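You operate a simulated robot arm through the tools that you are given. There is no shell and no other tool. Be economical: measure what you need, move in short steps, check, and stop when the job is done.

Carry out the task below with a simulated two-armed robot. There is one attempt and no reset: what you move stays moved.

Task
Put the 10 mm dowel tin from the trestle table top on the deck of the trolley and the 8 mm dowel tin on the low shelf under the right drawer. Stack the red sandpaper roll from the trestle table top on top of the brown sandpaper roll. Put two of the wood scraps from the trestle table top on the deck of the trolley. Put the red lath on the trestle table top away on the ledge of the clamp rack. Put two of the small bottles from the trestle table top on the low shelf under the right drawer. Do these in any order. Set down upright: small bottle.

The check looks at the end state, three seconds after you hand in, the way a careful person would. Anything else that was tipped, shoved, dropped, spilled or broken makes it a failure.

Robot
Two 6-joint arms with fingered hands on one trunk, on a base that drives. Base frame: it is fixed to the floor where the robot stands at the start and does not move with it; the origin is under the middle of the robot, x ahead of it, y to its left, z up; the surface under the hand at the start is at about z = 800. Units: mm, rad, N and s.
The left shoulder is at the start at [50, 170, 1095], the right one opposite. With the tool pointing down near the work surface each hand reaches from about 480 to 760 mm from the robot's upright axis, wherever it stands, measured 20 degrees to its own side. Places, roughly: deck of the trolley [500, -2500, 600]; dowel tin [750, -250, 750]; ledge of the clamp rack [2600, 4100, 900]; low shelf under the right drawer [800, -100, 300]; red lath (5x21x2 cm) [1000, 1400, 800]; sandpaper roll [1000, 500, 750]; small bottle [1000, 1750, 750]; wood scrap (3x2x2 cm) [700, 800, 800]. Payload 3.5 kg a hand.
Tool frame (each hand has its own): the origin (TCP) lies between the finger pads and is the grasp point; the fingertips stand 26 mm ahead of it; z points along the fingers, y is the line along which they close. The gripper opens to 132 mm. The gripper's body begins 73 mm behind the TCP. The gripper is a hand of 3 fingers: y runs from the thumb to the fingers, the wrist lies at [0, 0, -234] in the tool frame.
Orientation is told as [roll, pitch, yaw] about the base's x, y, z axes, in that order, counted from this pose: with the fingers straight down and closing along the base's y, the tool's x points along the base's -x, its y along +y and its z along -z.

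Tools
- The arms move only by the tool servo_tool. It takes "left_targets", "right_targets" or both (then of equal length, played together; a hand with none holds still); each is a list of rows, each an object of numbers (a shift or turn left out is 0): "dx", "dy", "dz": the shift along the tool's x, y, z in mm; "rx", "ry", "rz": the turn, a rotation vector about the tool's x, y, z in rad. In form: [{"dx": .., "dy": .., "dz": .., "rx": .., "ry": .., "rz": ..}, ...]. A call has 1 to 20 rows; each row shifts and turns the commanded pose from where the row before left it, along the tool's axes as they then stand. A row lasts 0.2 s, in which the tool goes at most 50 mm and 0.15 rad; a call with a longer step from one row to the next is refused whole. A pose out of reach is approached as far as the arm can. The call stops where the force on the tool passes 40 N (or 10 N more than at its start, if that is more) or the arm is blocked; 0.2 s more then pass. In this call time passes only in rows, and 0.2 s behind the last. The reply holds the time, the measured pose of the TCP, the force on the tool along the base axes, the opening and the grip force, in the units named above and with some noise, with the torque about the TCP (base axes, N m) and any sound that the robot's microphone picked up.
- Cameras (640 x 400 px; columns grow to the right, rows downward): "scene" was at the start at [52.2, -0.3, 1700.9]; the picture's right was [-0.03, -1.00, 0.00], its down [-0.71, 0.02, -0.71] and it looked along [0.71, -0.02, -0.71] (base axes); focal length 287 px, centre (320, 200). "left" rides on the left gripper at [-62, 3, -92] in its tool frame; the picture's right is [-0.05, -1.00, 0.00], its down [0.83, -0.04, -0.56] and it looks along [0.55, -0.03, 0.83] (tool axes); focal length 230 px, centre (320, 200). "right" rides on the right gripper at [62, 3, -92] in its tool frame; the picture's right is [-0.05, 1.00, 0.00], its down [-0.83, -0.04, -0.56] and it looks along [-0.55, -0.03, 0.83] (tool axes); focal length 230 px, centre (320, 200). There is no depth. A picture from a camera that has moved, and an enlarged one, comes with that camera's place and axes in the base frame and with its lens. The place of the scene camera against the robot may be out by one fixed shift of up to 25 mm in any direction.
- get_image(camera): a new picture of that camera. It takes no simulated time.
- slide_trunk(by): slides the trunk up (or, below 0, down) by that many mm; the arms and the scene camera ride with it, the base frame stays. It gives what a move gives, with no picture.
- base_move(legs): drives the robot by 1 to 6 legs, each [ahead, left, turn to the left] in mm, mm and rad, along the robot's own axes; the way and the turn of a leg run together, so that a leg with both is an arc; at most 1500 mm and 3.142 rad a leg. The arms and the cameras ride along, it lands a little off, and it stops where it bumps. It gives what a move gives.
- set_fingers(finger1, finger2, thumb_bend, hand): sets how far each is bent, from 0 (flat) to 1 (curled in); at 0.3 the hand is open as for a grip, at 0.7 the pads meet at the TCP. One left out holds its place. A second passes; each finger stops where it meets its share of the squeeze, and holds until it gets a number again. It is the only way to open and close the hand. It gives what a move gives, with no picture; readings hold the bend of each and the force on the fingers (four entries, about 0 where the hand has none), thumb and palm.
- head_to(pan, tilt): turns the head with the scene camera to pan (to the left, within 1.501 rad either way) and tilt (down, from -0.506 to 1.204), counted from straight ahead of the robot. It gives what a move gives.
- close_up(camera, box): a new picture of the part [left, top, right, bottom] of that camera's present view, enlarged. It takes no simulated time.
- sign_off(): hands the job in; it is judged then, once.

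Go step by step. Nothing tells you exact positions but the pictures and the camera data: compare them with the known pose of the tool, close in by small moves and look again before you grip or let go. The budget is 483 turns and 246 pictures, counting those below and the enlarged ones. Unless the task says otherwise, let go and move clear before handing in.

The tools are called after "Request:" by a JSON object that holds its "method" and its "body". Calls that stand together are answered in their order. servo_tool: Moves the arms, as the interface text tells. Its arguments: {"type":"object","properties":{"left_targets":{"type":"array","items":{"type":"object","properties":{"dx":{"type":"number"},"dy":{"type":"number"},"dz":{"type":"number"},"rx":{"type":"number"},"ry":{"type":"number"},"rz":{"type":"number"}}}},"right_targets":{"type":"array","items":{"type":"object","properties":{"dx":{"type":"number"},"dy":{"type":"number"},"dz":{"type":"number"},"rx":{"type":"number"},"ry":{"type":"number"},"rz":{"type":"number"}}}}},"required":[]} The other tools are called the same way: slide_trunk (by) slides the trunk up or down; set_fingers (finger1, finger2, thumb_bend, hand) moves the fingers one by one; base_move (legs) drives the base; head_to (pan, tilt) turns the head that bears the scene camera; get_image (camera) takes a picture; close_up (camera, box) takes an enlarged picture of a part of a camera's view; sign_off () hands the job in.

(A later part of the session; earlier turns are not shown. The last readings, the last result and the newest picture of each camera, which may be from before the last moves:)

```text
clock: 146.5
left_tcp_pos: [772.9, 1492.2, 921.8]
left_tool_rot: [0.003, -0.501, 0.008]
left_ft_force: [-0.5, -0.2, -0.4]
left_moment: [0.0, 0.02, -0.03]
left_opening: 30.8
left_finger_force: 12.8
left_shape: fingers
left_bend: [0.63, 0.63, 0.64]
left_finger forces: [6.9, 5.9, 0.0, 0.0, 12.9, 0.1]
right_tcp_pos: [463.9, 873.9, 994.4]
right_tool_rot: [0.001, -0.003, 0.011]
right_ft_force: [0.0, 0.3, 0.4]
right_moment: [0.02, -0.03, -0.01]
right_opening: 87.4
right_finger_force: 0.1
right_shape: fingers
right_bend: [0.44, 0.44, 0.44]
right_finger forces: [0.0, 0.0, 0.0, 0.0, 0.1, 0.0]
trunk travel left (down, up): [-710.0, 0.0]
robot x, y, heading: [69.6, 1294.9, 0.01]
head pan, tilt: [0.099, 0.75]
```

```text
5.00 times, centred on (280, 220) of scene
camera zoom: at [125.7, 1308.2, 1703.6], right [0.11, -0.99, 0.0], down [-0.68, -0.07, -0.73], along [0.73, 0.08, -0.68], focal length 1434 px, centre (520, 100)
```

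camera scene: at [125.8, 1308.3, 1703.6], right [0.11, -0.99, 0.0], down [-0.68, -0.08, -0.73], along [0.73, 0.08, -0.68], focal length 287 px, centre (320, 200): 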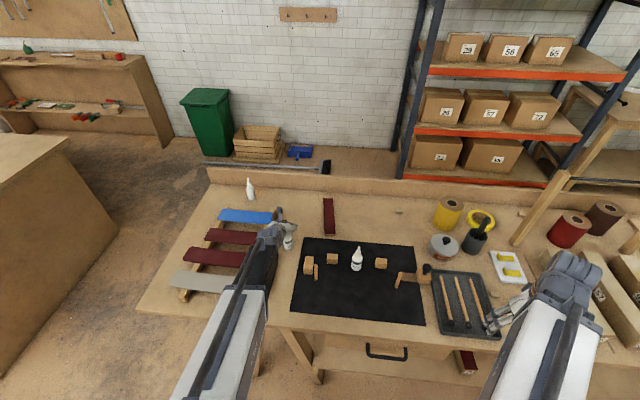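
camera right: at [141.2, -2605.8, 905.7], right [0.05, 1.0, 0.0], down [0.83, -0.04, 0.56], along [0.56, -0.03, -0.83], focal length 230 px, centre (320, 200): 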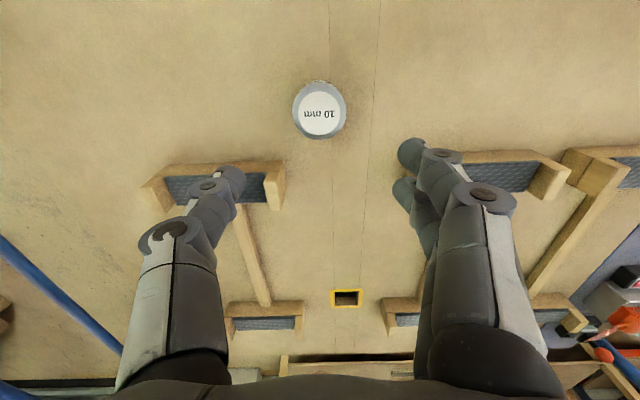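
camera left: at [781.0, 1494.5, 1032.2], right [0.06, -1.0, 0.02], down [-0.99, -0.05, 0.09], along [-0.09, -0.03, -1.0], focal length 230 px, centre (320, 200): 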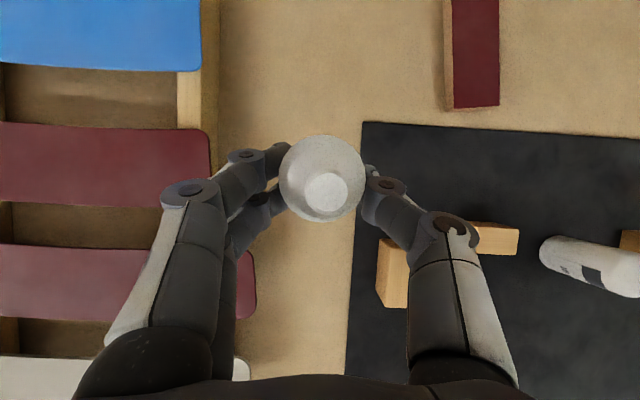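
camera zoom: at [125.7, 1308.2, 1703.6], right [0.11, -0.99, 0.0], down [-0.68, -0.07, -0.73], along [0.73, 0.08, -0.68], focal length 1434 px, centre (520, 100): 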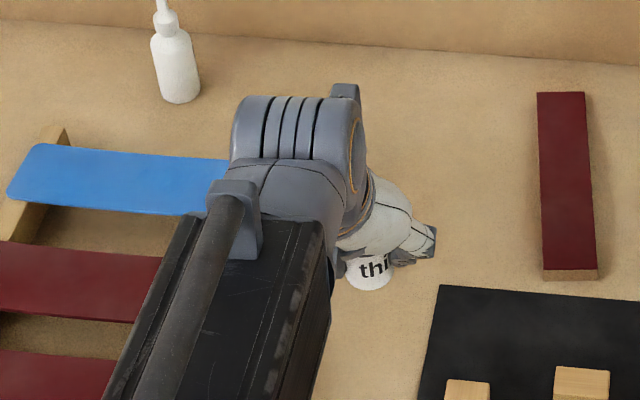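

Bottle held. I raise it well clear and move to the scrap near [697, 784] for the right hand.

Request:
{"method": "servo_tool", "body": {"left_targets": [{"dx": -20, "dz": -36}, {"dx": -20, "dz": -36}, {"dx": -20, "dz": -36}]}}

Request:
{"method": "base_move", "body": {"legs": [[-60, -265, -0.01]]}}

Request:
{"method": "servo_tool", "body": {"right_targets": [{"dx": -45, "dy": 20}, {"dx": -45, "dy": 30}, {"dx": -45, "dy": 30}, {"dx": -45, "dy": 30}, {"dx": -35, "dy": 30}, {"dy": 30}, {"dy": 15}]}}

Request:
{"method": "get_image", "body": {"camera": "right"}}

```text
clock: 147.3
left_tcp_pos: [772.0, 1489.5, 1044.7]
left_tool_rot: [0.002, -0.501, 0.007]
left_ft_force: [-0.7, 0.8, -0.4]
left_moment: [0.02, 0.01, 0.02]
left_opening: 31.0
left_finger_force: 12.7
left_shape: fingers
left_bend: [0.63, 0.63, 0.64]
left_finger forces: [6.9, 5.7, 0.0, 0.1, 12.8, 0.1]
right_tcp_pos: [464.8, 874.9, 994.6]
right_tool_rot: [0.001, -0.002, 0.011]
right_ft_force: [0.1, 0.0, 0.8]
right_moment: [0.01, 0.04, 0.0]
right_opening: 87.4
right_finger_force: 0.1
right_shape: fingers
right_bend: [0.44, 0.44, 0.44]
right_finger forces: [0.0, 0.0, 0.0, 0.0, 0.0, 0.0]
trunk travel left (down, up): [-710.0, 0.0]
robot x, y, heading: [70.1, 1298.0, 0.011]
head pan, tilt: [0.099, 0.75]
```

```text
clock: 149.3
left_tcp_pos: [715.8, 1214.7, 1045.2]
left_tool_rot: [0.004, -0.502, -0.003]
left_ft_force: [0.5, 0.1, -0.4]
left_moment: [0.0, 0.01, 0.0]
left_opening: 31.0
left_finger_force: 12.8
left_shape: fingers
left_bend: [0.63, 0.63, 0.64]
left_finger forces: [7.0, 5.9, 0.0, 0.0, 12.8, 0.1]
right_tcp_pos: [401.9, 601.6, 994.3]
right_tool_rot: [0.003, -0.004, 0.0]
right_ft_force: [-0.1, -0.3, 0.2]
right_moment: [-0.01, 0.01, -0.01]
right_opening: 87.5
right_finger_force: 0.0
right_shape: fingers
right_bend: [0.44, 0.44, 0.44]
right_finger forces: [0.0, 0.0, 0.0, 0.0, 0.1, 0.0]
trunk travel left (down, up): [-710.0, 0.0]
robot x, y, heading: [13.1, 1028.7, 0.003]
head pan, tilt: [0.099, 0.75]
```

```text
refused: row 2 steps farther than a row can; nothing moved
```

```text
174 pictures are left
camera right: at [339.3, 602.9, 1087.1], right [0.05, 1.0, 0.0], down [0.83, -0.04, 0.56], along [0.56, -0.03, -0.83], focal length 230 px, centre (320, 200)
```

right: 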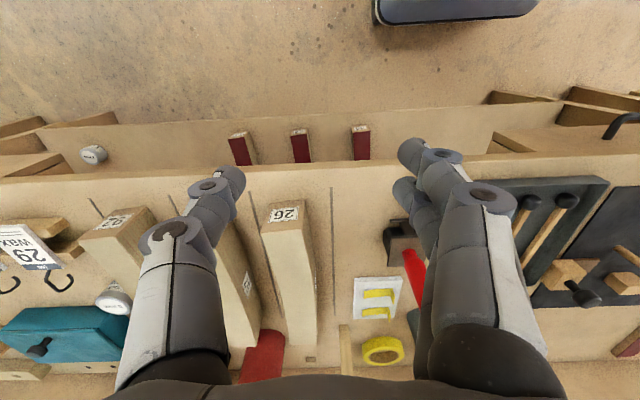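

Request:
{"method": "servo_tool", "body": {"right_targets": [{"dx": -37, "dy": 31}, {"dx": -37, "dy": 31}, {"dx": -37, "dy": 31}, {"dx": -37, "dy": 31}, {"dx": -37, "dy": 31}, {"dx": -37, "dy": 31}]}}

Request:
{"method": "get_image", "body": {"camera": "right"}}

```text
clock: 150.7
left_tcp_pos: [716.9, 1214.9, 1044.3]
left_tool_rot: [0.003, -0.499, -0.001]
left_ft_force: [0.3, 0.6, -0.1]
left_moment: [-0.02, 0.02, 0.01]
left_opening: 31.1
left_finger_force: 13.0
left_shape: fingers
left_bend: [0.63, 0.63, 0.64]
left_finger forces: [6.9, 5.8, 0.1, 0.1, 12.7, 0.0]
right_tcp_pos: [619.7, 787.0, 995.1]
right_tool_rot: [0.004, -0.002, -0.001]
right_ft_force: [0.1, 0.4, -0.5]
right_moment: [-0.01, -0.01, 0.01]
right_opening: 87.4
right_finger_force: 0.1
right_shape: fingers
right_bend: [0.44, 0.44, 0.44]
right_finger forces: [0.1, 0.0, 0.0, 0.0, 0.0, 0.1]
trunk travel left (down, up): [-710.0, 0.0]
robot x, y, heading: [17.3, 1031.2, -0.001]
head pan, tilt: [0.099, 0.75]
```

```text
173 pictures are left
camera right: at [557.8, 790.3, 1087.6], right [0.05, 1.0, 0.0], down [0.83, -0.04, 0.56], along [0.56, -0.03, -0.83], focal length 230 px, centre (320, 200)
```

right: 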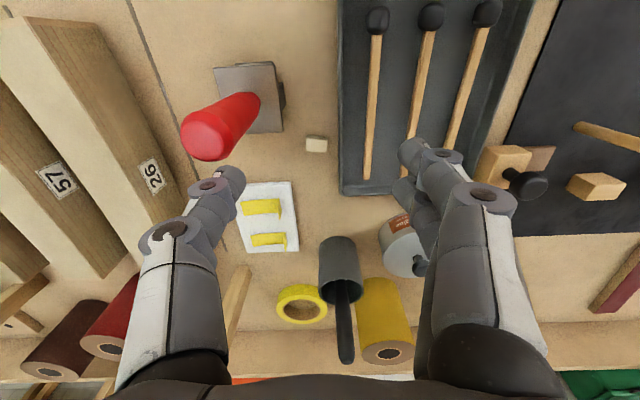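

Scrap S2 is at about [660, 780], between the tray and the red-handled tool. I turn the right hand 90° so the fingers close along x.

Request:
{"method": "servo_tool", "body": {"right_targets": [{"dx": -38, "dy": -8}, {"rz": 0.1428}, {"rz": 0.1428}, {"rz": 0.1428}, {"rz": 0.1428}, {"rz": 0.1428}, {"rz": 0.1428}, {"rz": 0.1428}, {"rz": 0.1428}, {"rz": 0.1428}, {"rz": 0.1428}, {"rz": 0.1428}]}}

Request:
{"method": "get_image", "body": {"camera": "right"}}

```text
clock: 153.3
left_tcp_pos: [715.9, 1214.7, 1043.2]
left_tool_rot: [0.004, -0.501, -0.002]
left_ft_force: [0.0, 0.2, -1.0]
left_moment: [0.02, 0.02, 0.0]
left_opening: 31.1
left_finger_force: 13.1
left_shape: fingers
left_bend: [0.63, 0.63, 0.64]
left_finger forces: [7.0, 5.8, 0.1, 0.0, 12.8, 0.0]
right_tcp_pos: [661.7, 780.2, 995.5]
right_tool_rot: [0.003, 0.001, -1.573]
right_ft_force: [0.4, -0.1, 0.4]
right_moment: [0.0, 0.04, -0.02]
right_opening: 87.7
right_finger_force: 0.0
right_shape: fingers
right_bend: [0.44, 0.44, 0.44]
right_finger forces: [0.0, 0.0, 0.0, 0.1, 0.0, 0.1]
trunk travel left (down, up): [-710.0, 0.0]
robot x, y, heading: [13.2, 1030.3, -0.002]
head pan, tilt: [0.099, 0.75]
```

```text
172 pictures are left
camera right: at [663.4, 840.3, 1088.1], right [1.0, -0.05, 0.0], down [-0.05, -0.83, 0.55], along [-0.03, -0.55, -0.83], focal length 230 px, centre (320, 200)
```

right: 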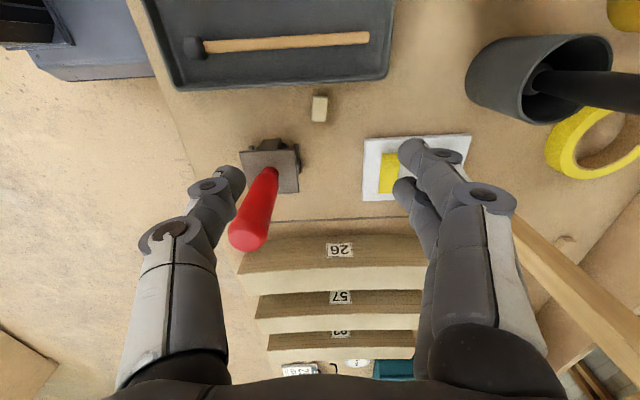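

Request:
{"method": "set_fingers", "body": {"hand": "right", "finger1": 0.56, "finger2": 0.56, "thumb_bend": 0.54}}

Request:
{"method": "servo_tool", "body": {"right_targets": [{"dx": 2, "dz": 40}, {"dz": 40}, {"dz": 40}, {"dz": 10}]}}

Request:
{"method": "get_image", "body": {"camera": "right"}}

```text
clock: 154.3
left_tcp_pos: [715.1, 1214.9, 1044.5]
left_tool_rot: [0.004, -0.501, -0.002]
left_ft_force: [-0.5, -0.5, -1.0]
left_moment: [-0.02, -0.01, 0.0]
left_opening: 31.0
left_finger_force: 13.1
left_shape: fingers
left_bend: [0.63, 0.63, 0.64]
left_finger forces: [7.1, 5.8, 0.0, 0.1, 12.8, 0.0]
right_tcp_pos: [660.7, 779.8, 995.0]
right_tool_rot: [0.002, 0.001, -1.572]
right_ft_force: [0.1, 0.4, 0.1]
right_moment: [0.01, -0.02, 0.0]
right_opening: 52.0
right_finger_force: 0.1
right_shape: fingers
right_bend: [0.56, 0.56, 0.54]
right_finger forces: [0.1, 0.1, 0.0, 0.0, 0.0, 0.0]
trunk travel left (down, up): [-710.0, 0.0]
robot x, y, heading: [16.3, 1028.4, 0.001]
head pan, tilt: [0.099, 0.75]
```

```text
clock: 155.3
left_tcp_pos: [715.2, 1215.4, 1043.5]
left_tool_rot: [0.003, -0.502, -0.002]
left_ft_force: [-0.4, 0.3, -1.8]
left_moment: [0.02, -0.01, 0.0]
left_opening: 31.3
left_finger_force: 12.7
left_shape: fingers
left_bend: [0.63, 0.63, 0.64]
left_finger forces: [7.0, 5.7, 0.1, 0.0, 12.8, 0.1]
right_tcp_pos: [663.7, 780.6, 864.9]
right_tool_rot: [0.003, 0.001, -1.571]
right_ft_force: [-0.3, 0.4, 0.5]
right_moment: [-0.01, -0.02, 0.03]
right_opening: 51.7
right_finger_force: 0.0
right_shape: fingers
right_bend: [0.56, 0.56, 0.54]
right_finger forces: [0.0, 0.1, 0.0, 0.0, 0.1, 0.0]
trunk travel left (down, up): [-710.0, 0.0]
robot x, y, heading: [18.9, 1030.0, 0.002]
head pan, tilt: [0.099, 0.75]
```

```text
171 pictures are left
camera right: at [665.4, 841.5, 958.4], right [1.0, -0.05, 0.0], down [-0.04, -0.83, 0.55], along [-0.03, -0.55, -0.83], focal length 230 px, centre (320, 200)
```

right: 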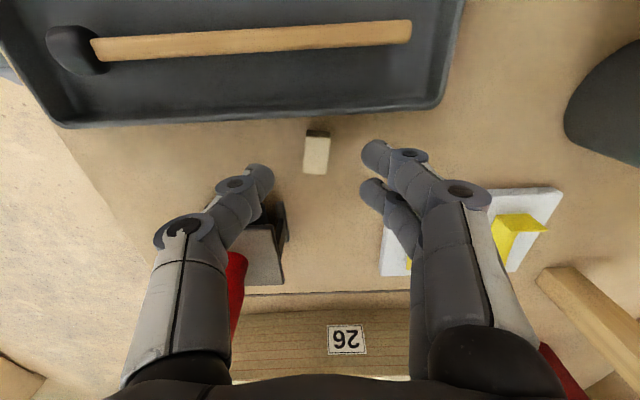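

Request:
{"method": "servo_tool", "body": {"right_targets": [{"dx": 4, "dy": -1.5, "dz": 14}, {"dz": 13}]}}

Request:
{"method": "get_image", "body": {"camera": "right"}}

```text
clock: 155.9
left_tcp_pos: [715.4, 1214.8, 1043.6]
left_tool_rot: [0.003, -0.501, 0.0]
left_ft_force: [0.4, -0.1, -0.1]
left_moment: [-0.03, 0.01, -0.04]
left_opening: 31.1
left_finger_force: 12.8
left_shape: fingers
left_bend: [0.63, 0.63, 0.64]
left_finger forces: [7.0, 5.9, 0.0, 0.0, 12.8, 0.0]
right_tcp_pos: [659.6, 786.8, 838.3]
right_tool_rot: [0.004, 0.0, -1.571]
right_ft_force: [0.0, -0.5, -0.8]
right_moment: [-0.02, 0.0, -0.03]
right_opening: 51.4
right_finger_force: 0.0
right_shape: fingers
right_bend: [0.56, 0.56, 0.54]
right_finger forces: [0.0, 0.1, 0.0, 0.0, 0.1, 0.1]
trunk travel left (down, up): [-710.0, 0.0]
robot x, y, heading: [18.3, 1026.1, -0.003]
head pan, tilt: [0.099, 0.75]
```

```text
170 pictures are left
camera right: at [662.2, 847.4, 932.1], right [1.0, -0.05, 0.0], down [-0.04, -0.83, 0.55], along [-0.03, -0.55, -0.83], focal length 230 px, centre (320, 200)
```

right: 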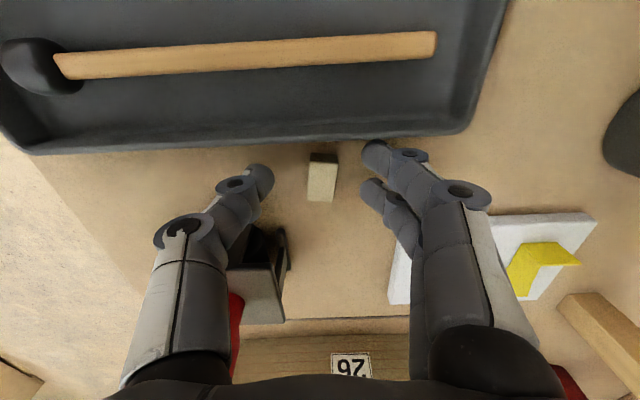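

Request:
{"method": "servo_tool", "body": {"right_targets": [{"dx": -2, "dz": 3}]}}

Request:
{"method": "set_fingers", "body": {"hand": "right", "finger1": 0.72, "finger2": 0.72, "thumb_bend": 0.7}}

Request:
{"method": "get_image", "body": {"camera": "right"}}

```text
clock: 156.3
left_tcp_pos: [716.6, 1214.5, 1044.6]
left_tool_rot: [0.005, -0.501, -0.003]
left_ft_force: [-0.8, -0.5, 0.9]
left_moment: [0.01, 0.01, 0.02]
left_opening: 31.1
left_finger_force: 12.8
left_shape: fingers
left_bend: [0.63, 0.63, 0.64]
left_finger forces: [7.0, 5.8, 0.1, 0.1, 12.8, 0.1]
right_tcp_pos: [659.6, 785.1, 836.2]
right_tool_rot: [0.003, 0.002, -1.571]
right_ft_force: [0.8, -0.7, -0.6]
right_moment: [-0.03, 0.02, -0.03]
right_opening: 51.5
right_finger_force: 0.1
right_shape: fingers
right_bend: [0.56, 0.56, 0.54]
right_finger forces: [0.1, 0.0, 0.0, 0.0, 0.0, 0.0]
trunk travel left (down, up): [-710.0, 0.0]
robot x, y, heading: [13.9, 1030.8, -0.004]
head pan, tilt: [0.099, 0.75]
```

```text
clock: 157.3
left_tcp_pos: [715.7, 1214.4, 1044.4]
left_tool_rot: [0.003, -0.501, -0.001]
left_ft_force: [-0.9, -0.4, -0.6]
left_moment: [0.02, 0.02, 0.0]
left_opening: 31.2
left_finger_force: 12.8
left_shape: fingers
left_bend: [0.63, 0.63, 0.64]
left_finger forces: [7.0, 5.8, 0.0, 0.0, 12.8, 0.0]
right_tcp_pos: [660.0, 784.7, 836.8]
right_tool_rot: [0.002, 0.002, -1.57]
right_ft_force: [1.1, 1.0, 5.3]
right_moment: [0.02, -0.09, 0.0]
right_opening: 13.1
right_finger_force: 7.2
right_shape: fingers
right_bend: [0.71, 0.71, 0.67]
right_finger forces: [6.6, 3.0, 0.0, 0.1, 5.4, 0.1]
trunk travel left (down, up): [-710.0, 0.0]
robot x, y, heading: [14.2, 1027.0, -0.003]
head pan, tilt: [0.099, 0.75]
```

```text
169 pictures are left
camera right: at [662.2, 845.5, 929.8], right [1.0, -0.05, 0.0], down [-0.04, -0.83, 0.55], along [-0.03, -0.55, -0.83], focal length 230 px, centre (320, 200)
```

right: 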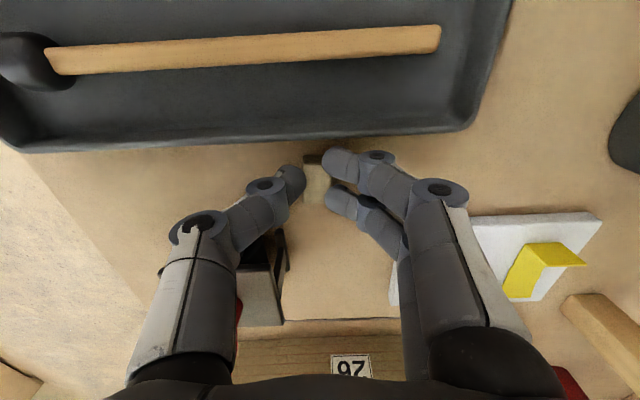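

Request:
{"method": "set_fingers", "body": {"hand": "right", "finger1": 0.78, "finger2": 0.78, "thumb_bend": 0.76}}

Request:
{"method": "servo_tool", "body": {"right_targets": [{"dz": -5}, {"dz": -15}, {"dz": -30}, {"dz": -40}, {"dz": -40}]}}

Request:
{"method": "get_image", "body": {"camera": "right"}}

```text
clock: 158.3
left_tcp_pos: [716.5, 1215.7, 1043.4]
left_tool_rot: [0.006, -0.502, 0.0]
left_ft_force: [0.4, 0.1, 0.0]
left_moment: [0.0, 0.02, 0.01]
left_opening: 31.1
left_finger_force: 13.6
left_shape: fingers
left_bend: [0.63, 0.63, 0.64]
left_finger forces: [7.0, 5.9, 0.1, 0.0, 12.9, 0.0]
right_tcp_pos: [660.3, 785.3, 836.4]
right_tool_rot: [0.001, 0.001, -1.57]
right_ft_force: [-0.9, 0.1, 0.4]
right_moment: [0.02, 0.01, -0.01]
right_opening: 13.1
right_finger_force: 16.7
right_shape: fingers
right_bend: [0.74, 0.74, 0.68]
right_finger forces: [9.2, 9.1, 0.0, 0.0, 15.1, 0.1]
trunk travel left (down, up): [-710.0, 0.0]
robot x, y, heading: [17.0, 1029.5, -0.0]
head pan, tilt: [0.099, 0.75]
```

```text
clock: 159.5
left_tcp_pos: [716.3, 1215.8, 1044.4]
left_tool_rot: [0.004, -0.501, -0.003]
left_ft_force: [-0.6, -0.8, -0.2]
left_moment: [0.0, 0.0, 0.03]
left_opening: 31.1
left_finger_force: 13.1
left_shape: fingers
left_bend: [0.63, 0.63, 0.64]
left_finger forces: [7.0, 5.8, 0.0, 0.1, 12.8, 0.0]
right_tcp_pos: [662.0, 787.1, 965.5]
right_tool_rot: [0.002, 0.003, -1.568]
right_ft_force: [-0.9, -0.9, 0.4]
right_moment: [-0.02, 0.0, 0.0]
right_opening: 12.9
right_finger_force: 14.3
right_shape: fingers
right_bend: [0.74, 0.74, 0.68]
right_finger forces: [8.5, 7.4, 0.0, 0.0, 14.0, 0.0]
trunk travel left (down, up): [-710.0, 0.0]
robot x, y, heading: [15.2, 1032.2, 0.001]
head pan, tilt: [0.099, 0.75]
```

```text
168 pictures are left
camera right: at [663.8, 846.8, 1059.0], right [1.0, -0.05, 0.0], down [-0.04, -0.83, 0.55], along [-0.03, -0.55, -0.83], focal length 230 px, centre (320, 200)
```

right: 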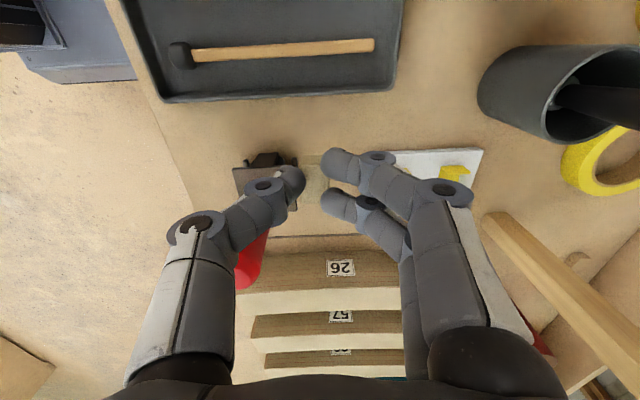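

Scrap held. Backing out, tucking the right hand, and driving to the right drawer for the bottle.

Request:
{"method": "base_move", "body": {"legs": [[-420, 0, 0], [0, -1315, 0]]}}

Request:
{"method": "servo_tool", "body": {"right_targets": [{"dx": -26, "dy": -36}, {"dx": -26, "dy": -36}, {"dx": -26, "dy": -36}, {"dx": -26, "dy": -36}, {"dx": -26, "dy": -36}, {"dx": -26, "dy": -36}, {"dx": -26, "dy": -36}]}}

Request:
{"method": "slide_trunk", "body": {"by": -400}}

Request:
{"method": "slide_trunk", "body": {"by": -240}}

Request:
{"method": "get_image", "body": {"camera": "scene"}}

```text
clock: 168.3
left_tcp_pos: [266.7, -98.0, 1044.0]
left_tool_rot: [0.003, -0.501, -0.018]
left_ft_force: [-0.3, 0.2, -0.3]
left_moment: [0.02, 0.03, 0.01]
left_opening: 31.2
left_finger_force: 12.3
left_shape: fingers
left_bend: [0.63, 0.63, 0.64]
left_finger forces: [7.0, 5.7, 0.0, 0.1, 12.8, 0.0]
right_tcp_pos: [207.6, -526.0, 965.5]
right_tool_rot: [0.002, 0.001, -1.585]
right_ft_force: [0.5, -0.3, 0.7]
right_moment: [0.0, -0.01, -0.01]
right_opening: 12.9
right_finger_force: 15.0
right_shape: fingers
right_bend: [0.74, 0.74, 0.68]
right_finger forces: [8.6, 7.4, 0.1, 0.1, 13.9, 0.0]
trunk travel left (down, up): [-710.0, 0.0]
robot x, y, heading: [-438.1, -271.8, -0.012]
head pan, tilt: [0.099, 0.75]
```

```text
clock: 169.9
left_tcp_pos: [267.8, -96.8, 1043.7]
left_tool_rot: [0.002, -0.501, -0.017]
left_ft_force: [-0.7, 1.1, -0.9]
left_moment: [-0.03, 0.02, 0.03]
left_opening: 31.0
left_finger_force: 13.3
left_shape: fingers
left_bend: [0.63, 0.63, 0.64]
left_finger forces: [7.0, 6.0, 0.0, 0.0, 12.8, 0.1]
right_tcp_pos: [-49.5, -704.9, 966.2]
right_tool_rot: [0.004, 0.002, -1.584]
right_ft_force: [0.8, 0.0, -0.1]
right_moment: [0.02, 0.0, -0.02]
right_opening: 13.2
right_finger_force: 14.5
right_shape: fingers
right_bend: [0.74, 0.74, 0.68]
right_finger forces: [8.2, 7.3, 0.0, 0.0, 13.7, 0.0]
trunk travel left (down, up): [-710.0, 0.0]
robot x, y, heading: [-435.3, -268.4, -0.009]
head pan, tilt: [0.099, 0.75]
```

```text
clock: 173.7
left_tcp_pos: [268.0, -97.4, 644.0]
left_tool_rot: [0.003, -0.502, -0.018]
left_ft_force: [0.7, 0.0, -1.4]
left_moment: [0.0, 0.03, 0.0]
left_opening: 31.2
left_finger_force: 12.5
left_shape: fingers
left_bend: [0.63, 0.63, 0.64]
left_finger forces: [7.0, 5.9, 0.0, 0.0, 12.7, 0.1]
right_tcp_pos: [-47.9, -703.1, 567.5]
right_tool_rot: [0.003, 0.003, -1.585]
right_ft_force: [-0.3, 0.6, -0.3]
right_moment: [-0.01, 0.04, -0.01]
right_opening: 13.0
right_finger_force: 14.0
right_shape: fingers
right_bend: [0.74, 0.74, 0.68]
right_finger forces: [8.3, 7.2, 0.0, 0.0, 13.6, 0.0]
trunk travel left (down, up): [-310.0, 400.0]
robot x, y, heading: [-435.0, -273.9, -0.013]
head pan, tilt: [0.099, 0.75]
```

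```text
clock: 176.2
left_tcp_pos: [267.8, -96.5, 404.1]
left_tool_rot: [0.003, -0.501, -0.018]
left_ft_force: [0.6, 0.7, -1.0]
left_moment: [0.01, -0.02, -0.01]
left_opening: 31.2
left_finger_force: 12.7
left_shape: fingers
left_bend: [0.63, 0.63, 0.64]
left_finger forces: [7.0, 5.9, 0.1, 0.0, 12.6, 0.0]
right_tcp_pos: [-46.9, -704.4, 326.3]
right_tool_rot: [0.001, 0.002, -1.585]
right_ft_force: [0.0, 0.0, -0.3]
right_moment: [-0.02, 0.01, 0.01]
right_opening: 12.8
right_finger_force: 14.9
right_shape: fingers
right_bend: [0.74, 0.74, 0.68]
right_finger forces: [8.3, 7.3, 0.0, 0.1, 13.6, 0.1]
trunk travel left (down, up): [-70.0, 640.0]
robot x, y, heading: [-433.4, -271.2, -0.016]
head pan, tilt: [0.099, 0.75]
```

```text
167 pictures are left
camera scene: at [-382.0, -262.7, 1063.6], right [0.08, -1.0, 0.0], down [-0.68, -0.06, -0.73], along [0.73, 0.06, -0.68], focal length 287 px, centre (320, 200)
```

scene: 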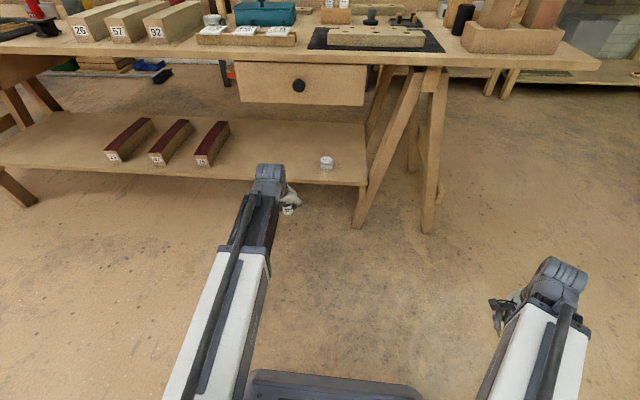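

Request:
{"method": "slide_trunk", "body": {"by": -40}}

Request:
{"method": "base_move", "body": {"legs": [[250, 0, 0.016]]}}

Request:
{"method": "get_image", "body": {"camera": "left"}}

Request:
{"method": "get_image", "body": {"camera": "scene"}}

```text
clock: 177.0
left_tcp_pos: [267.9, -97.6, 365.3]
left_tool_rot: [0.003, -0.502, -0.017]
left_ft_force: [-0.7, -0.6, -0.8]
left_moment: [-0.01, 0.03, 0.01]
left_opening: 31.0
left_finger_force: 12.8
left_shape: fingers
left_bend: [0.63, 0.63, 0.64]
left_finger forces: [7.0, 5.9, 0.0, 0.0, 12.7, 0.1]
right_tcp_pos: [-49.9, -704.8, 285.8]
right_tool_rot: [0.002, 0.002, -1.584]
right_ft_force: [1.3, 1.0, -0.3]
right_moment: [-0.01, 0.0, 0.01]
right_opening: 13.1
right_finger_force: 14.7
right_shape: fingers
right_bend: [0.74, 0.74, 0.68]
right_finger forces: [8.4, 7.2, 0.0, 0.0, 13.7, 0.1]
trunk travel left (down, up): [-30.0, 680.0]
robot x, y, heading: [-437.3, -270.9, -0.017]
head pan, tilt: [0.099, 0.75]
```

```text
clock: 178.9
left_tcp_pos: [519.4, -84.3, 364.5]
left_tool_rot: [0.004, -0.501, 0.004]
left_ft_force: [-0.2, 1.1, -0.7]
left_moment: [0.01, 0.03, -0.01]
left_opening: 31.1
left_finger_force: 13.1
left_shape: fingers
left_bend: [0.63, 0.63, 0.64]
left_finger forces: [7.1, 6.0, 0.0, 0.0, 12.8, 0.0]
right_tcp_pos: [214.6, -697.3, 285.9]
right_tool_rot: [0.002, 0.002, -1.565]
right_ft_force: [0.4, 0.0, -0.1]
right_moment: [0.01, 0.0, -0.01]
right_opening: 12.8
right_finger_force: 14.4
right_shape: fingers
right_bend: [0.74, 0.74, 0.68]
right_finger forces: [8.2, 7.3, 0.0, 0.0, 13.5, 0.1]
trunk travel left (down, up): [-30.0, 680.0]
robot x, y, heading: [-179.8, -275.3, 0.005]
head pan, tilt: [0.099, 0.75]
```

```text
166 pictures are left
camera left: at [528.6, -81.6, 474.4], right [0.05, -1.0, 0.02], down [-0.99, -0.05, 0.09], along [-0.09, -0.03, -1.0], focal length 230 px, centre (320, 200)
```

left: 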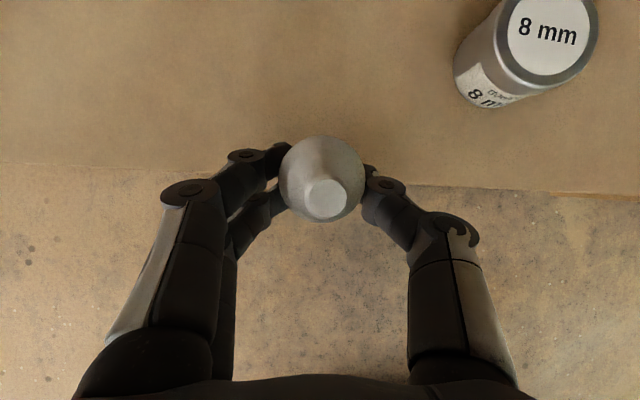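

```text
165 pictures are left
camera scene: at [-126.9, -263.0, 1023.6], right [0.1, -0.99, 0.0], down [-0.68, -0.07, -0.73], along [0.73, 0.08, -0.68], focal length 287 px, centre (320, 200)
```

scene: 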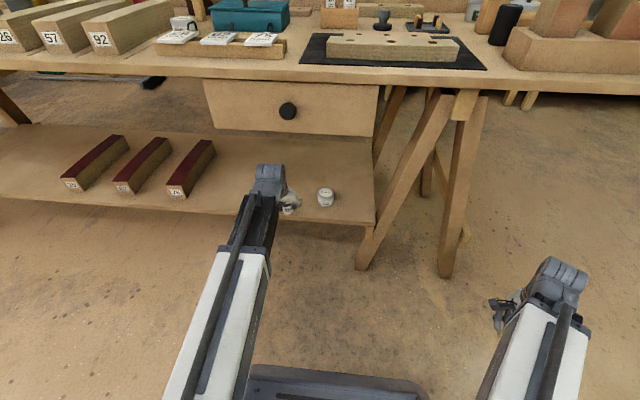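

Request:
{"method": "base_move", "body": {"legs": [[88, 0, 0]]}}

Request:
{"method": "get_image", "body": {"camera": "left"}}

```text
clock: 180.0
left_tcp_pos: [609.9, -82.7, 364.0]
left_tool_rot: [0.003, -0.501, 0.007]
left_ft_force: [0.5, -0.6, -1.0]
left_moment: [0.0, 0.01, -0.01]
left_opening: 31.1
left_finger_force: 12.7
left_shape: fingers
left_bend: [0.63, 0.63, 0.64]
left_finger forces: [7.0, 5.8, 0.0, 0.0, 12.7, 0.0]
right_tcp_pos: [304.0, -695.6, 286.5]
right_tool_rot: [0.002, 0.002, -1.562]
right_ft_force: [-0.8, 0.1, -0.2]
right_moment: [0.03, -0.03, -0.02]
right_opening: 13.0
right_finger_force: 14.1
right_shape: fingers
right_bend: [0.74, 0.74, 0.68]
right_finger forces: [8.2, 7.2, 0.1, 0.1, 13.6, 0.0]
trunk travel left (down, up): [-30.0, 680.0]
robot x, y, heading: [-94.2, -271.4, 0.009]
head pan, tilt: [0.099, 0.75]
```

```text
164 pictures are left
camera left: at [617.2, -80.2, 474.4], right [0.05, -1.0, 0.02], down [-0.99, -0.05, 0.09], along [-0.09, -0.03, -1.0], focal length 230 px, centre (320, 200)
```

left: 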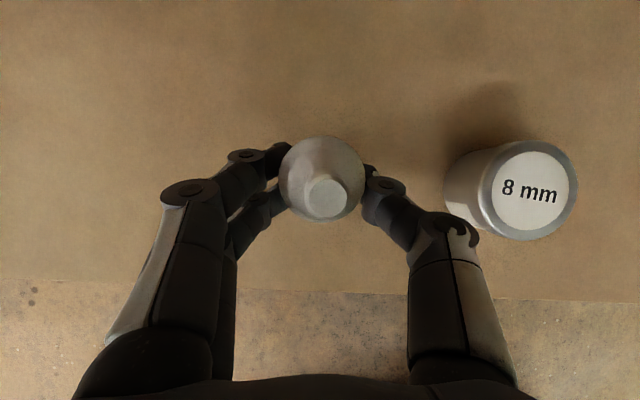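

Request:
{"method": "servo_tool", "body": {"left_targets": [{"dx": 3.8, "dz": 7}, {"dx": 1.9, "dz": 3.5}, {"dx": 0.96, "dz": 1.76}, {"dx": 0.96, "dz": 1.76}, {"dx": 0.96, "dz": 1.76}, {"dx": 0.96, "dz": 1.76}]}}

```text
clock: 181.4
left_tcp_pos: [609.4, -82.8, 345.4]
left_tool_rot: [0.006, -0.502, 0.004]
left_ft_force: [0.6, 0.4, 1.3]
left_moment: [0.01, -0.01, 0.0]
left_opening: 31.1
left_finger_force: 13.0
left_shape: fingers
left_bend: [0.63, 0.63, 0.64]
left_finger forces: [7.2, 6.3, 0.0, 0.0, 13.0, 0.0]
right_tcp_pos: [304.9, -695.6, 285.9]
right_tool_rot: [0.0, 0.003, -1.566]
right_ft_force: [0.3, -0.8, 0.0]
right_moment: [0.0, 0.01, -0.03]
right_opening: 12.8
right_finger_force: 14.6
right_shape: fingers
right_bend: [0.74, 0.74, 0.68]
right_finger forces: [8.2, 7.2, 0.0, 0.1, 13.6, 0.0]
trunk travel left (down, up): [-30.0, 680.0]
robot x, y, heading: [-92.1, -274.3, 0.008]
head pan, tilt: [0.099, 0.75]
```

Request:
{"method": "servo_tool", "body": {"left_targets": [{"dx": 0.7, "dz": 1.3}, {"dx": 0.7, "dz": 1.3}]}}

Request:
{"method": "get_image", "body": {"camera": "left"}}

```text
clock: 182.0
left_tcp_pos: [608.6, -82.3, 344.2]
left_tool_rot: [0.003, -0.504, 0.002]
left_ft_force: [2.2, 0.5, 10.5]
left_moment: [0.03, -0.06, 0.0]
left_opening: 30.9
left_finger_force: 14.2
left_shape: fingers
left_bend: [0.63, 0.64, 0.64]
left_finger forces: [7.9, 7.2, 0.0, 0.0, 13.9, 0.0]
right_tcp_pos: [304.4, -696.7, 285.3]
right_tool_rot: [0.003, 0.002, -1.564]
right_ft_force: [-0.1, 0.8, 0.7]
right_moment: [-0.02, -0.01, -0.01]
right_opening: 12.9
right_finger_force: 15.1
right_shape: fingers
right_bend: [0.74, 0.74, 0.68]
right_finger forces: [8.2, 7.2, 0.0, 0.0, 13.3, 0.1]
trunk travel left (down, up): [-30.0, 680.0]
robot x, y, heading: [-89.4, -270.9, 0.008]
head pan, tilt: [0.099, 0.75]
```

```text
163 pictures are left
camera left: at [617.0, -79.8, 453.2], right [0.05, -1.0, 0.02], down [-1.0, -0.05, 0.08], along [-0.08, -0.03, -1.0], focal length 230 px, centre (320, 200)
```

left: 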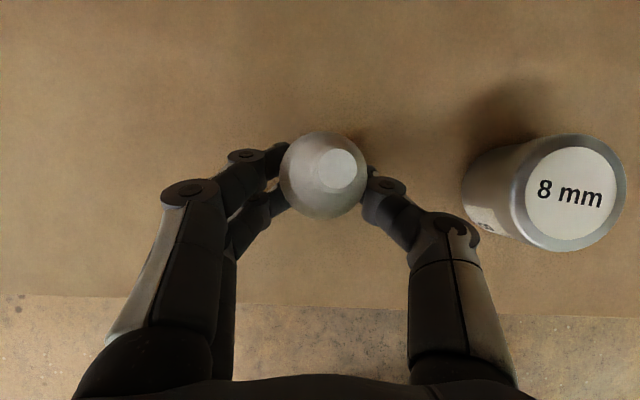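

Bottle base is flat on the shelf. Opening gently.

Request:
{"method": "set_fingers", "body": {"hand": "left", "finger1": 0.6, "finger2": 0.6, "thumb_bend": 0.58}}

Request:
{"method": "set_fingers", "body": {"hand": "left", "finger1": 0.48, "finger2": 0.48, "thumb_bend": 0.47}}

Request:
{"method": "get_image", "body": {"camera": "left"}}

```text
clock: 183.0
left_tcp_pos: [608.6, -82.1, 340.9]
left_tool_rot: [0.004, -0.501, 0.003]
left_ft_force: [0.4, 0.0, -0.2]
left_moment: [0.01, 0.03, -0.01]
left_opening: 39.6
left_finger_force: 0.1
left_shape: fingers
left_bend: [0.6, 0.6, 0.57]
left_finger forces: [0.0, 0.0, 0.0, 0.0, 0.0, 0.0]
right_tcp_pos: [304.7, -695.5, 285.6]
right_tool_rot: [0.003, 0.001, -1.562]
right_ft_force: [-0.4, 0.7, 0.2]
right_moment: [-0.03, -0.01, -0.02]
right_opening: 13.0
right_finger_force: 14.2
right_shape: fingers
right_bend: [0.74, 0.74, 0.68]
right_finger forces: [8.2, 7.2, 0.0, 0.0, 13.6, 0.1]
trunk travel left (down, up): [-30.0, 680.0]
robot x, y, heading: [-92.7, -272.7, 0.006]
head pan, tilt: [0.099, 0.75]
```

```text
clock: 184.0
left_tcp_pos: [609.4, -82.3, 340.7]
left_tool_rot: [0.004, -0.501, 0.002]
left_ft_force: [0.7, -0.8, 0.6]
left_moment: [0.05, 0.01, 0.0]
left_opening: 75.5
left_finger_force: 0.1
left_shape: fingers
left_bend: [0.48, 0.48, 0.47]
left_finger forces: [0.1, 0.1, 0.0, 0.0, 0.0, 0.0]
right_tcp_pos: [305.6, -696.3, 286.9]
right_tool_rot: [0.003, 0.001, -1.564]
right_ft_force: [-0.1, 0.1, 0.1]
right_moment: [0.0, 0.02, 0.03]
right_opening: 12.9
right_finger_force: 14.3
right_shape: fingers
right_bend: [0.74, 0.74, 0.68]
right_finger forces: [8.2, 7.2, 0.1, 0.0, 13.5, 0.0]
trunk travel left (down, up): [-30.0, 680.0]
robot x, y, heading: [-90.1, -273.3, 0.004]
head pan, tilt: [0.099, 0.75]
```

```text
162 pictures are left
camera left: at [616.9, -79.8, 451.5], right [0.05, -1.0, 0.02], down [-0.99, -0.05, 0.09], along [-0.09, -0.03, -1.0], focal length 230 px, centre (320, 200)
```

left: 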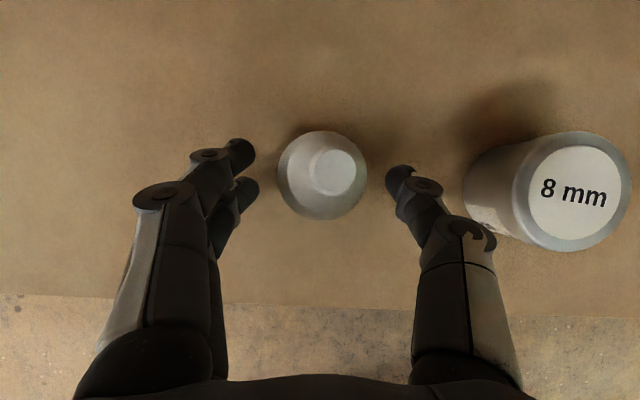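

Request:
{"method": "servo_tool", "body": {"left_targets": [{"dx": 17.5, "dz": -9.6}, {"dx": 35, "dz": -19}, {"dx": 35, "dz": -19}]}}

Request:
{"method": "base_move", "body": {"legs": [[-350, 0, 0]]}}

Request:
{"method": "get_image", "body": {"camera": "scene"}}

```text
clock: 184.8
left_tcp_pos: [507.4, -85.6, 339.5]
left_tool_rot: [0.004, -0.5, 0.004]
left_ft_force: [0.6, -1.4, -0.4]
left_moment: [-0.01, 0.0, 0.03]
left_opening: 75.5
left_finger_force: 0.1
left_shape: fingers
left_bend: [0.48, 0.48, 0.47]
left_finger forces: [0.0, 0.0, 0.1, 0.0, 0.0, 0.0]
right_tcp_pos: [303.8, -694.8, 285.9]
right_tool_rot: [0.001, 0.0, -1.563]
right_ft_force: [0.2, -0.1, 1.3]
right_moment: [0.0, -0.02, -0.02]
right_opening: 13.1
right_finger_force: 14.3
right_shape: fingers
right_bend: [0.74, 0.74, 0.68]
right_finger forces: [8.2, 7.1, 0.0, 0.0, 13.5, 0.0]
trunk travel left (down, up): [-30.0, 680.0]
robot x, y, heading: [-94.3, -272.8, 0.009]
head pan, tilt: [0.099, 0.75]
```

```text
clock: 187.0
left_tcp_pos: [162.0, -85.5, 340.3]
left_tool_rot: [0.003, -0.499, 0.01]
left_ft_force: [1.3, 0.7, 0.4]
left_moment: [-0.03, -0.01, 0.0]
left_opening: 75.6
left_finger_force: 0.1
left_shape: fingers
left_bend: [0.48, 0.48, 0.47]
left_finger forces: [0.0, 0.0, 0.0, 0.0, 0.0, 0.0]
right_tcp_pos: [-38.8, -697.5, 286.6]
right_tool_rot: [0.003, 0.002, -1.558]
right_ft_force: [0.3, -0.6, 0.8]
right_moment: [-0.01, -0.02, 0.03]
right_opening: 12.6
right_finger_force: 14.8
right_shape: fingers
right_bend: [0.74, 0.74, 0.68]
right_finger forces: [8.2, 7.1, 0.0, 0.0, 13.5, 0.0]
trunk travel left (down, up): [-30.0, 680.0]
robot x, y, heading: [-435.7, -274.3, 0.012]
head pan, tilt: [0.099, 0.75]
```

```text
161 pictures are left
camera scene: at [-383.6, -265.6, 1023.6], right [0.11, -0.99, 0.0], down [-0.68, -0.08, -0.73], along [0.73, 0.08, -0.68], focal length 287 px, centre (320, 200)
```

scene: 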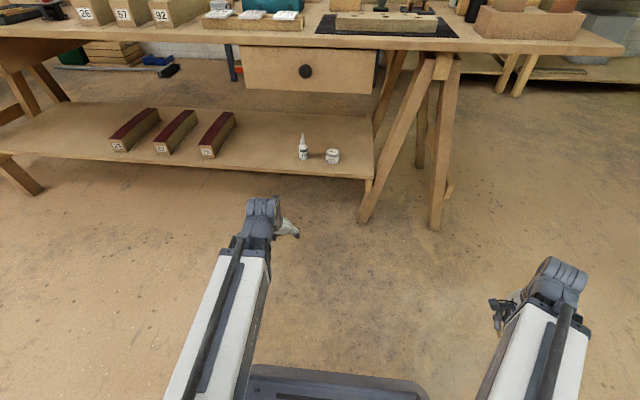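

Bottle stands on the shelf. Next the second scrap (S1 ≈[1010, 1078]) with the left hand while the right keeps its scrap.

Request:
{"method": "slide_trunk", "body": {"by": 400}}

Request:
{"method": "slide_trunk", "body": {"by": 280}}

Request:
{"method": "base_move", "body": {"legs": [[0, 1165, -0.012], [560, 0, 0]]}}

Request:
{"method": "get_image", "body": {"camera": "left"}}

Request:
{"method": "get_image", "body": {"camera": "scene"}}

```text
clock: 190.9
left_tcp_pos: [162.5, -84.9, 739.5]
left_tool_rot: [0.003, -0.499, 0.011]
left_ft_force: [0.7, -0.3, 0.1]
left_moment: [0.01, 0.03, 0.04]
left_opening: 75.6
left_finger_force: 0.1
left_shape: fingers
left_bend: [0.48, 0.48, 0.47]
left_finger forces: [0.0, 0.1, 0.0, 0.0, 0.1, 0.0]
right_tcp_pos: [-38.3, -696.8, 686.4]
right_tool_rot: [0.001, 0.001, -1.556]
right_ft_force: [0.3, 0.6, 0.1]
right_moment: [0.01, -0.01, -0.01]
right_opening: 12.9
right_finger_force: 14.7
right_shape: fingers
right_bend: [0.74, 0.74, 0.68]
right_finger forces: [8.3, 7.1, 0.0, 0.0, 13.4, 0.0]
trunk travel left (down, up): [-430.0, 280.0]
robot x, y, heading: [-438.3, -276.4, 0.007]
head pan, tilt: [0.099, 0.75]
```

```text
clock: 193.7
left_tcp_pos: [162.2, -85.1, 1020.4]
left_tool_rot: [0.003, -0.502, 0.01]
left_ft_force: [-0.1, 1.1, 0.1]
left_moment: [-0.01, 0.0, 0.03]
left_opening: 75.5
left_finger_force: 0.0
left_shape: fingers
left_bend: [0.48, 0.48, 0.47]
left_finger forces: [0.1, 0.0, 0.0, 0.0, 0.0, 0.0]
right_tcp_pos: [-38.2, -697.1, 966.7]
right_tool_rot: [0.002, 0.002, -1.557]
right_ft_force: [-1.0, 0.1, 0.4]
right_moment: [0.01, -0.02, -0.03]
right_opening: 13.1
right_finger_force: 13.8
right_shape: fingers
right_bend: [0.74, 0.74, 0.68]
right_finger forces: [8.2, 7.1, 0.0, 0.1, 13.5, 0.0]
trunk travel left (down, up): [-710.0, 0.0]
robot x, y, heading: [-436.3, -277.6, 0.013]
head pan, tilt: [0.099, 0.75]
```

```text
clock: 202.3
left_tcp_pos: [721.5, 1020.8, 1020.2]
left_tool_rot: [0.004, -0.501, -0.024]
left_ft_force: [0.4, 0.3, 0.5]
left_moment: [0.0, 0.01, 0.0]
left_opening: 75.6
left_finger_force: 0.1
left_shape: fingers
left_bend: [0.48, 0.48, 0.47]
left_finger forces: [0.0, 0.1, 0.1, 0.1, 0.0, 0.1]
right_tcp_pos: [499.6, 414.1, 965.1]
right_tool_rot: [0.002, 0.0, -1.593]
right_ft_force: [0.8, -0.1, 0.2]
right_moment: [0.01, 0.01, 0.0]
right_opening: 12.9
right_finger_force: 14.7
right_shape: fingers
right_bend: [0.74, 0.74, 0.68]
right_finger forces: [8.2, 7.1, 0.0, 0.0, 13.4, 0.0]
trunk travel left (down, up): [-710.0, 0.0]
robot x, y, heading: [115.0, 847.8, -0.017]
head pan, tilt: [0.099, 0.75]
```

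```text
160 pictures are left
camera left: at [729.9, 1022.2, 1129.9], right [0.02, -1.0, 0.02], down [-1.0, -0.02, 0.09], along [-0.09, -0.02, -1.0], focal length 230 px, centre (320, 200)
```

left: 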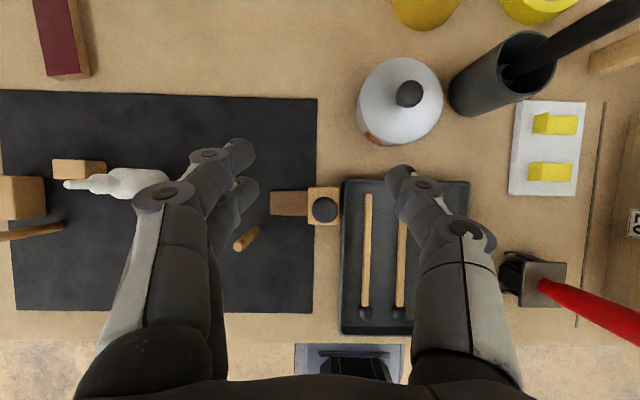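

```text
159 pictures are left
camera scene: at [169.4, 858.6, 1703.6], right [0.08, -1.0, 0.0], down [-0.68, -0.05, -0.73], along [0.73, 0.06, -0.68], focal length 287 px, centre (320, 200)
```

scene: 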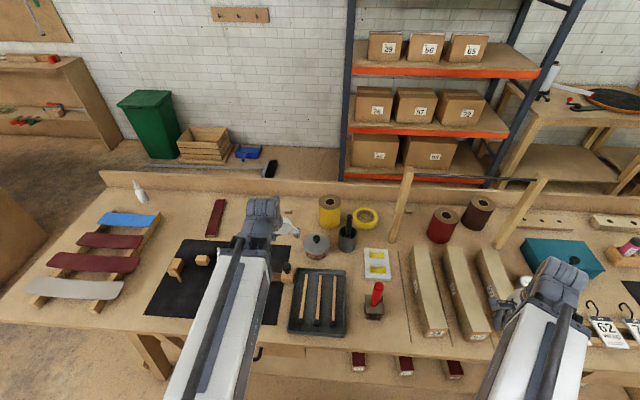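

Request:
{"method": "base_move", "body": {"legs": [[60, 40, 0.02]]}}

Request:
{"method": "servo_tool", "body": {"left_targets": [{"dx": -28, "dz": 23}, {"dx": -28, "dz": 23}, {"dx": -28, "dz": 23}, {"dx": -28, "dz": 23, "ry": -0.05}, {"dx": -28, "dz": 23, "ry": -0.05}]}}

Request:
{"method": "get_image", "body": {"camera": "left"}}

```text
clock: 203.3
left_tcp_pos: [780.1, 1074.3, 1019.4]
left_tool_rot: [0.004, -0.5, -0.004]
left_ft_force: [0.3, -0.3, -0.1]
left_moment: [0.02, -0.03, -0.03]
left_opening: 75.6
left_finger_force: 0.1
left_shape: fingers
left_bend: [0.48, 0.48, 0.47]
left_finger forces: [0.0, 0.0, 0.0, 0.1, 0.1, 0.0]
right_tcp_pos: [571.0, 464.3, 965.2]
right_tool_rot: [0.001, 0.001, -1.57]
right_ft_force: [1.1, -0.3, -0.4]
right_moment: [0.04, 0.05, 0.03]
right_opening: 12.9
right_finger_force: 14.6
right_shape: fingers
right_bend: [0.74, 0.74, 0.68]
right_finger forces: [8.2, 7.1, 0.0, 0.0, 13.3, 0.0]
trunk travel left (down, up): [-710.0, 0.0]
robot x, y, heading: [179.6, 889.1, -0.004]
head pan, tilt: [0.099, 0.75]
```

```text
clock: 204.5
left_tcp_pos: [956.7, 1076.0, 987.8]
left_tool_rot: [0.003, -0.599, -0.002]
left_ft_force: [0.5, -0.8, -0.3]
left_moment: [-0.01, 0.0, -0.02]
left_opening: 75.6
left_finger_force: 0.0
left_shape: fingers
left_bend: [0.48, 0.48, 0.47]
left_finger forces: [0.0, 0.0, 0.0, 0.0, 0.1, 0.0]
right_tcp_pos: [571.1, 465.0, 965.4]
right_tool_rot: [0.004, 0.001, -1.572]
right_ft_force: [-0.1, 0.0, 1.0]
right_moment: [0.0, 0.03, -0.04]
right_opening: 13.0
right_finger_force: 14.3
right_shape: fingers
right_bend: [0.74, 0.74, 0.68]
right_finger forces: [8.0, 7.0, 0.0, 0.0, 13.3, 0.0]
trunk travel left (down, up): [-710.0, 0.0]
robot x, y, heading: [174.9, 890.1, 0.003]
head pan, tilt: [0.099, 0.75]
```

```text
158 pictures are left
camera left: at [955.2, 1078.2, 1098.0], right [0.04, -1.0, 0.03], down [-1.0, -0.04, -0.01], along [0.01, -0.03, -1.0], focal length 230 px, centre (320, 200)
```

left: 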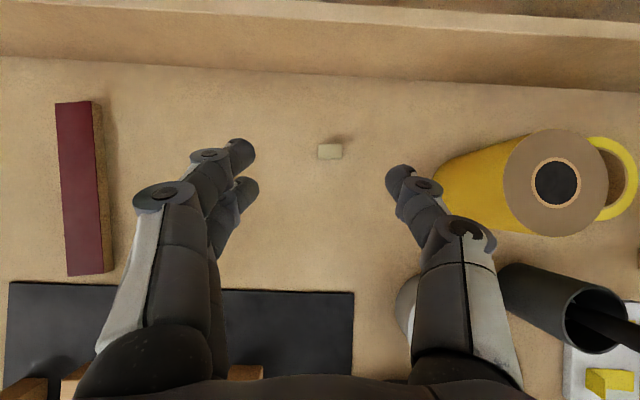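

Scrap is at about [1018, 1060]. Lowering toward it with fingers narrowed.

Request:
{"method": "set_fingers", "body": {"hand": "left", "finger1": 0.55, "finger2": 0.55, "thumb_bend": 0.54}}

Request:
{"method": "servo_tool", "body": {"left_targets": [{"dx": 7.7, "dy": -5, "dz": 38.4}, {"dx": 7.7, "dy": -5, "dz": 38.4}, {"dx": 7.7, "dy": -5, "dz": 38.4}]}}

Request:
{"method": "get_image", "body": {"camera": "left"}}

```text
clock: 205.5
left_tcp_pos: [957.3, 1076.1, 988.8]
left_tool_rot: [0.004, -0.602, -0.004]
left_ft_force: [0.0, -0.3, 0.1]
left_moment: [-0.02, -0.03, 0.02]
left_opening: 53.6
left_finger_force: 0.0
left_shape: fingers
left_bend: [0.55, 0.55, 0.54]
left_finger forces: [0.0, 0.1, 0.0, 0.0, 0.1, 0.0]
right_tcp_pos: [569.7, 463.1, 965.4]
right_tool_rot: [0.003, 0.003, -1.571]
right_ft_force: [0.2, 0.0, 0.1]
right_moment: [0.0, -0.01, 0.03]
right_opening: 12.8
right_finger_force: 14.8
right_shape: fingers
right_bend: [0.74, 0.74, 0.68]
right_finger forces: [8.1, 7.1, 0.0, 0.0, 13.4, 0.0]
trunk travel left (down, up): [-710.0, 0.0]
robot x, y, heading: [176.1, 885.7, -0.0]
head pan, tilt: [0.099, 0.75]
```

```text
clock: 206.3
left_tcp_pos: [1004.5, 1057.4, 878.9]
left_tool_rot: [0.002, -0.6, -0.002]
left_ft_force: [-1.0, 0.2, 0.4]
left_moment: [0.03, 0.02, 0.03]
left_opening: 53.4
left_finger_force: 0.0
left_shape: fingers
left_bend: [0.55, 0.55, 0.54]
left_finger forces: [0.1, 0.0, 0.1, 0.1, 0.0, 0.1]
right_tcp_pos: [569.6, 464.2, 965.6]
right_tool_rot: [0.001, 0.003, -1.568]
right_ft_force: [-0.5, 0.1, -1.1]
right_moment: [0.0, 0.0, -0.02]
right_opening: 12.9
right_finger_force: 14.4
right_shape: fingers
right_bend: [0.74, 0.74, 0.68]
right_finger forces: [8.1, 7.1, 0.0, 0.1, 13.3, 0.0]
trunk travel left (down, up): [-710.0, 0.0]
robot x, y, heading: [173.5, 888.9, 0.003]
head pan, tilt: [0.099, 0.75]
```

```text
157 pictures are left
camera left: at [1002.2, 1060.2, 990.1], right [0.04, -1.0, 0.03], down [-1.0, -0.04, -0.01], along [0.01, -0.03, -1.0], focal length 230 px, centre (320, 200)
```

left: 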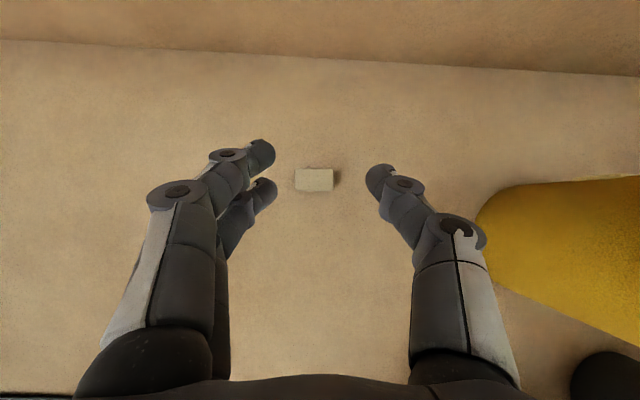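

Request:
{"method": "servo_tool", "body": {"left_targets": [{"dx": 11.5, "dy": 3, "dz": 17}, {"dx": 10.5, "dz": 15.5}]}}

Request:
{"method": "get_image", "body": {"camera": "left"}}

```text
clock: 206.9
left_tcp_pos: [1004.1, 1059.8, 841.6]
left_tool_rot: [0.003, -0.601, -0.002]
left_ft_force: [0.4, 0.5, 0.0]
left_moment: [0.01, -0.03, -0.01]
left_opening: 53.7
left_finger_force: 0.1
left_shape: fingers
left_bend: [0.55, 0.55, 0.54]
left_finger forces: [0.0, 0.1, 0.1, 0.0, 0.0, 0.0]
right_tcp_pos: [569.8, 463.0, 966.8]
right_tool_rot: [0.001, 0.003, -1.571]
right_ft_force: [0.1, 0.6, 0.2]
right_moment: [0.01, -0.01, 0.01]
right_opening: 12.7
right_finger_force: 14.2
right_shape: fingers
right_bend: [0.74, 0.74, 0.68]
right_finger forces: [8.0, 7.1, 0.0, 0.1, 13.3, 0.1]
trunk travel left (down, up): [-710.0, 0.0]
robot x, y, heading: [179.9, 889.3, -0.002]
head pan, tilt: [0.099, 0.75]
```

```text
156 pictures are left
camera left: at [1001.5, 1063.3, 951.3], right [0.04, -1.0, 0.03], down [-1.0, -0.04, -0.01], along [0.01, -0.03, -1.0], focal length 230 px, centre (320, 200)
```

left: 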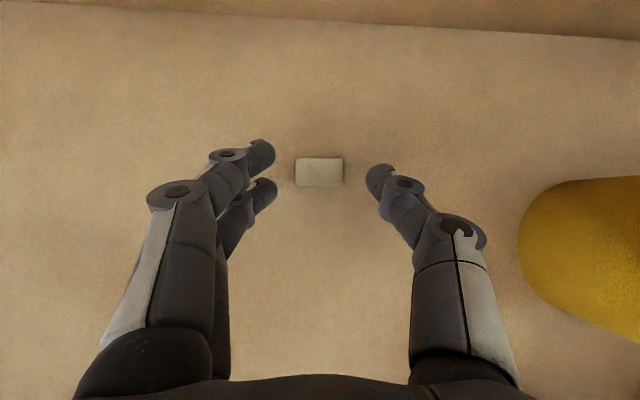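

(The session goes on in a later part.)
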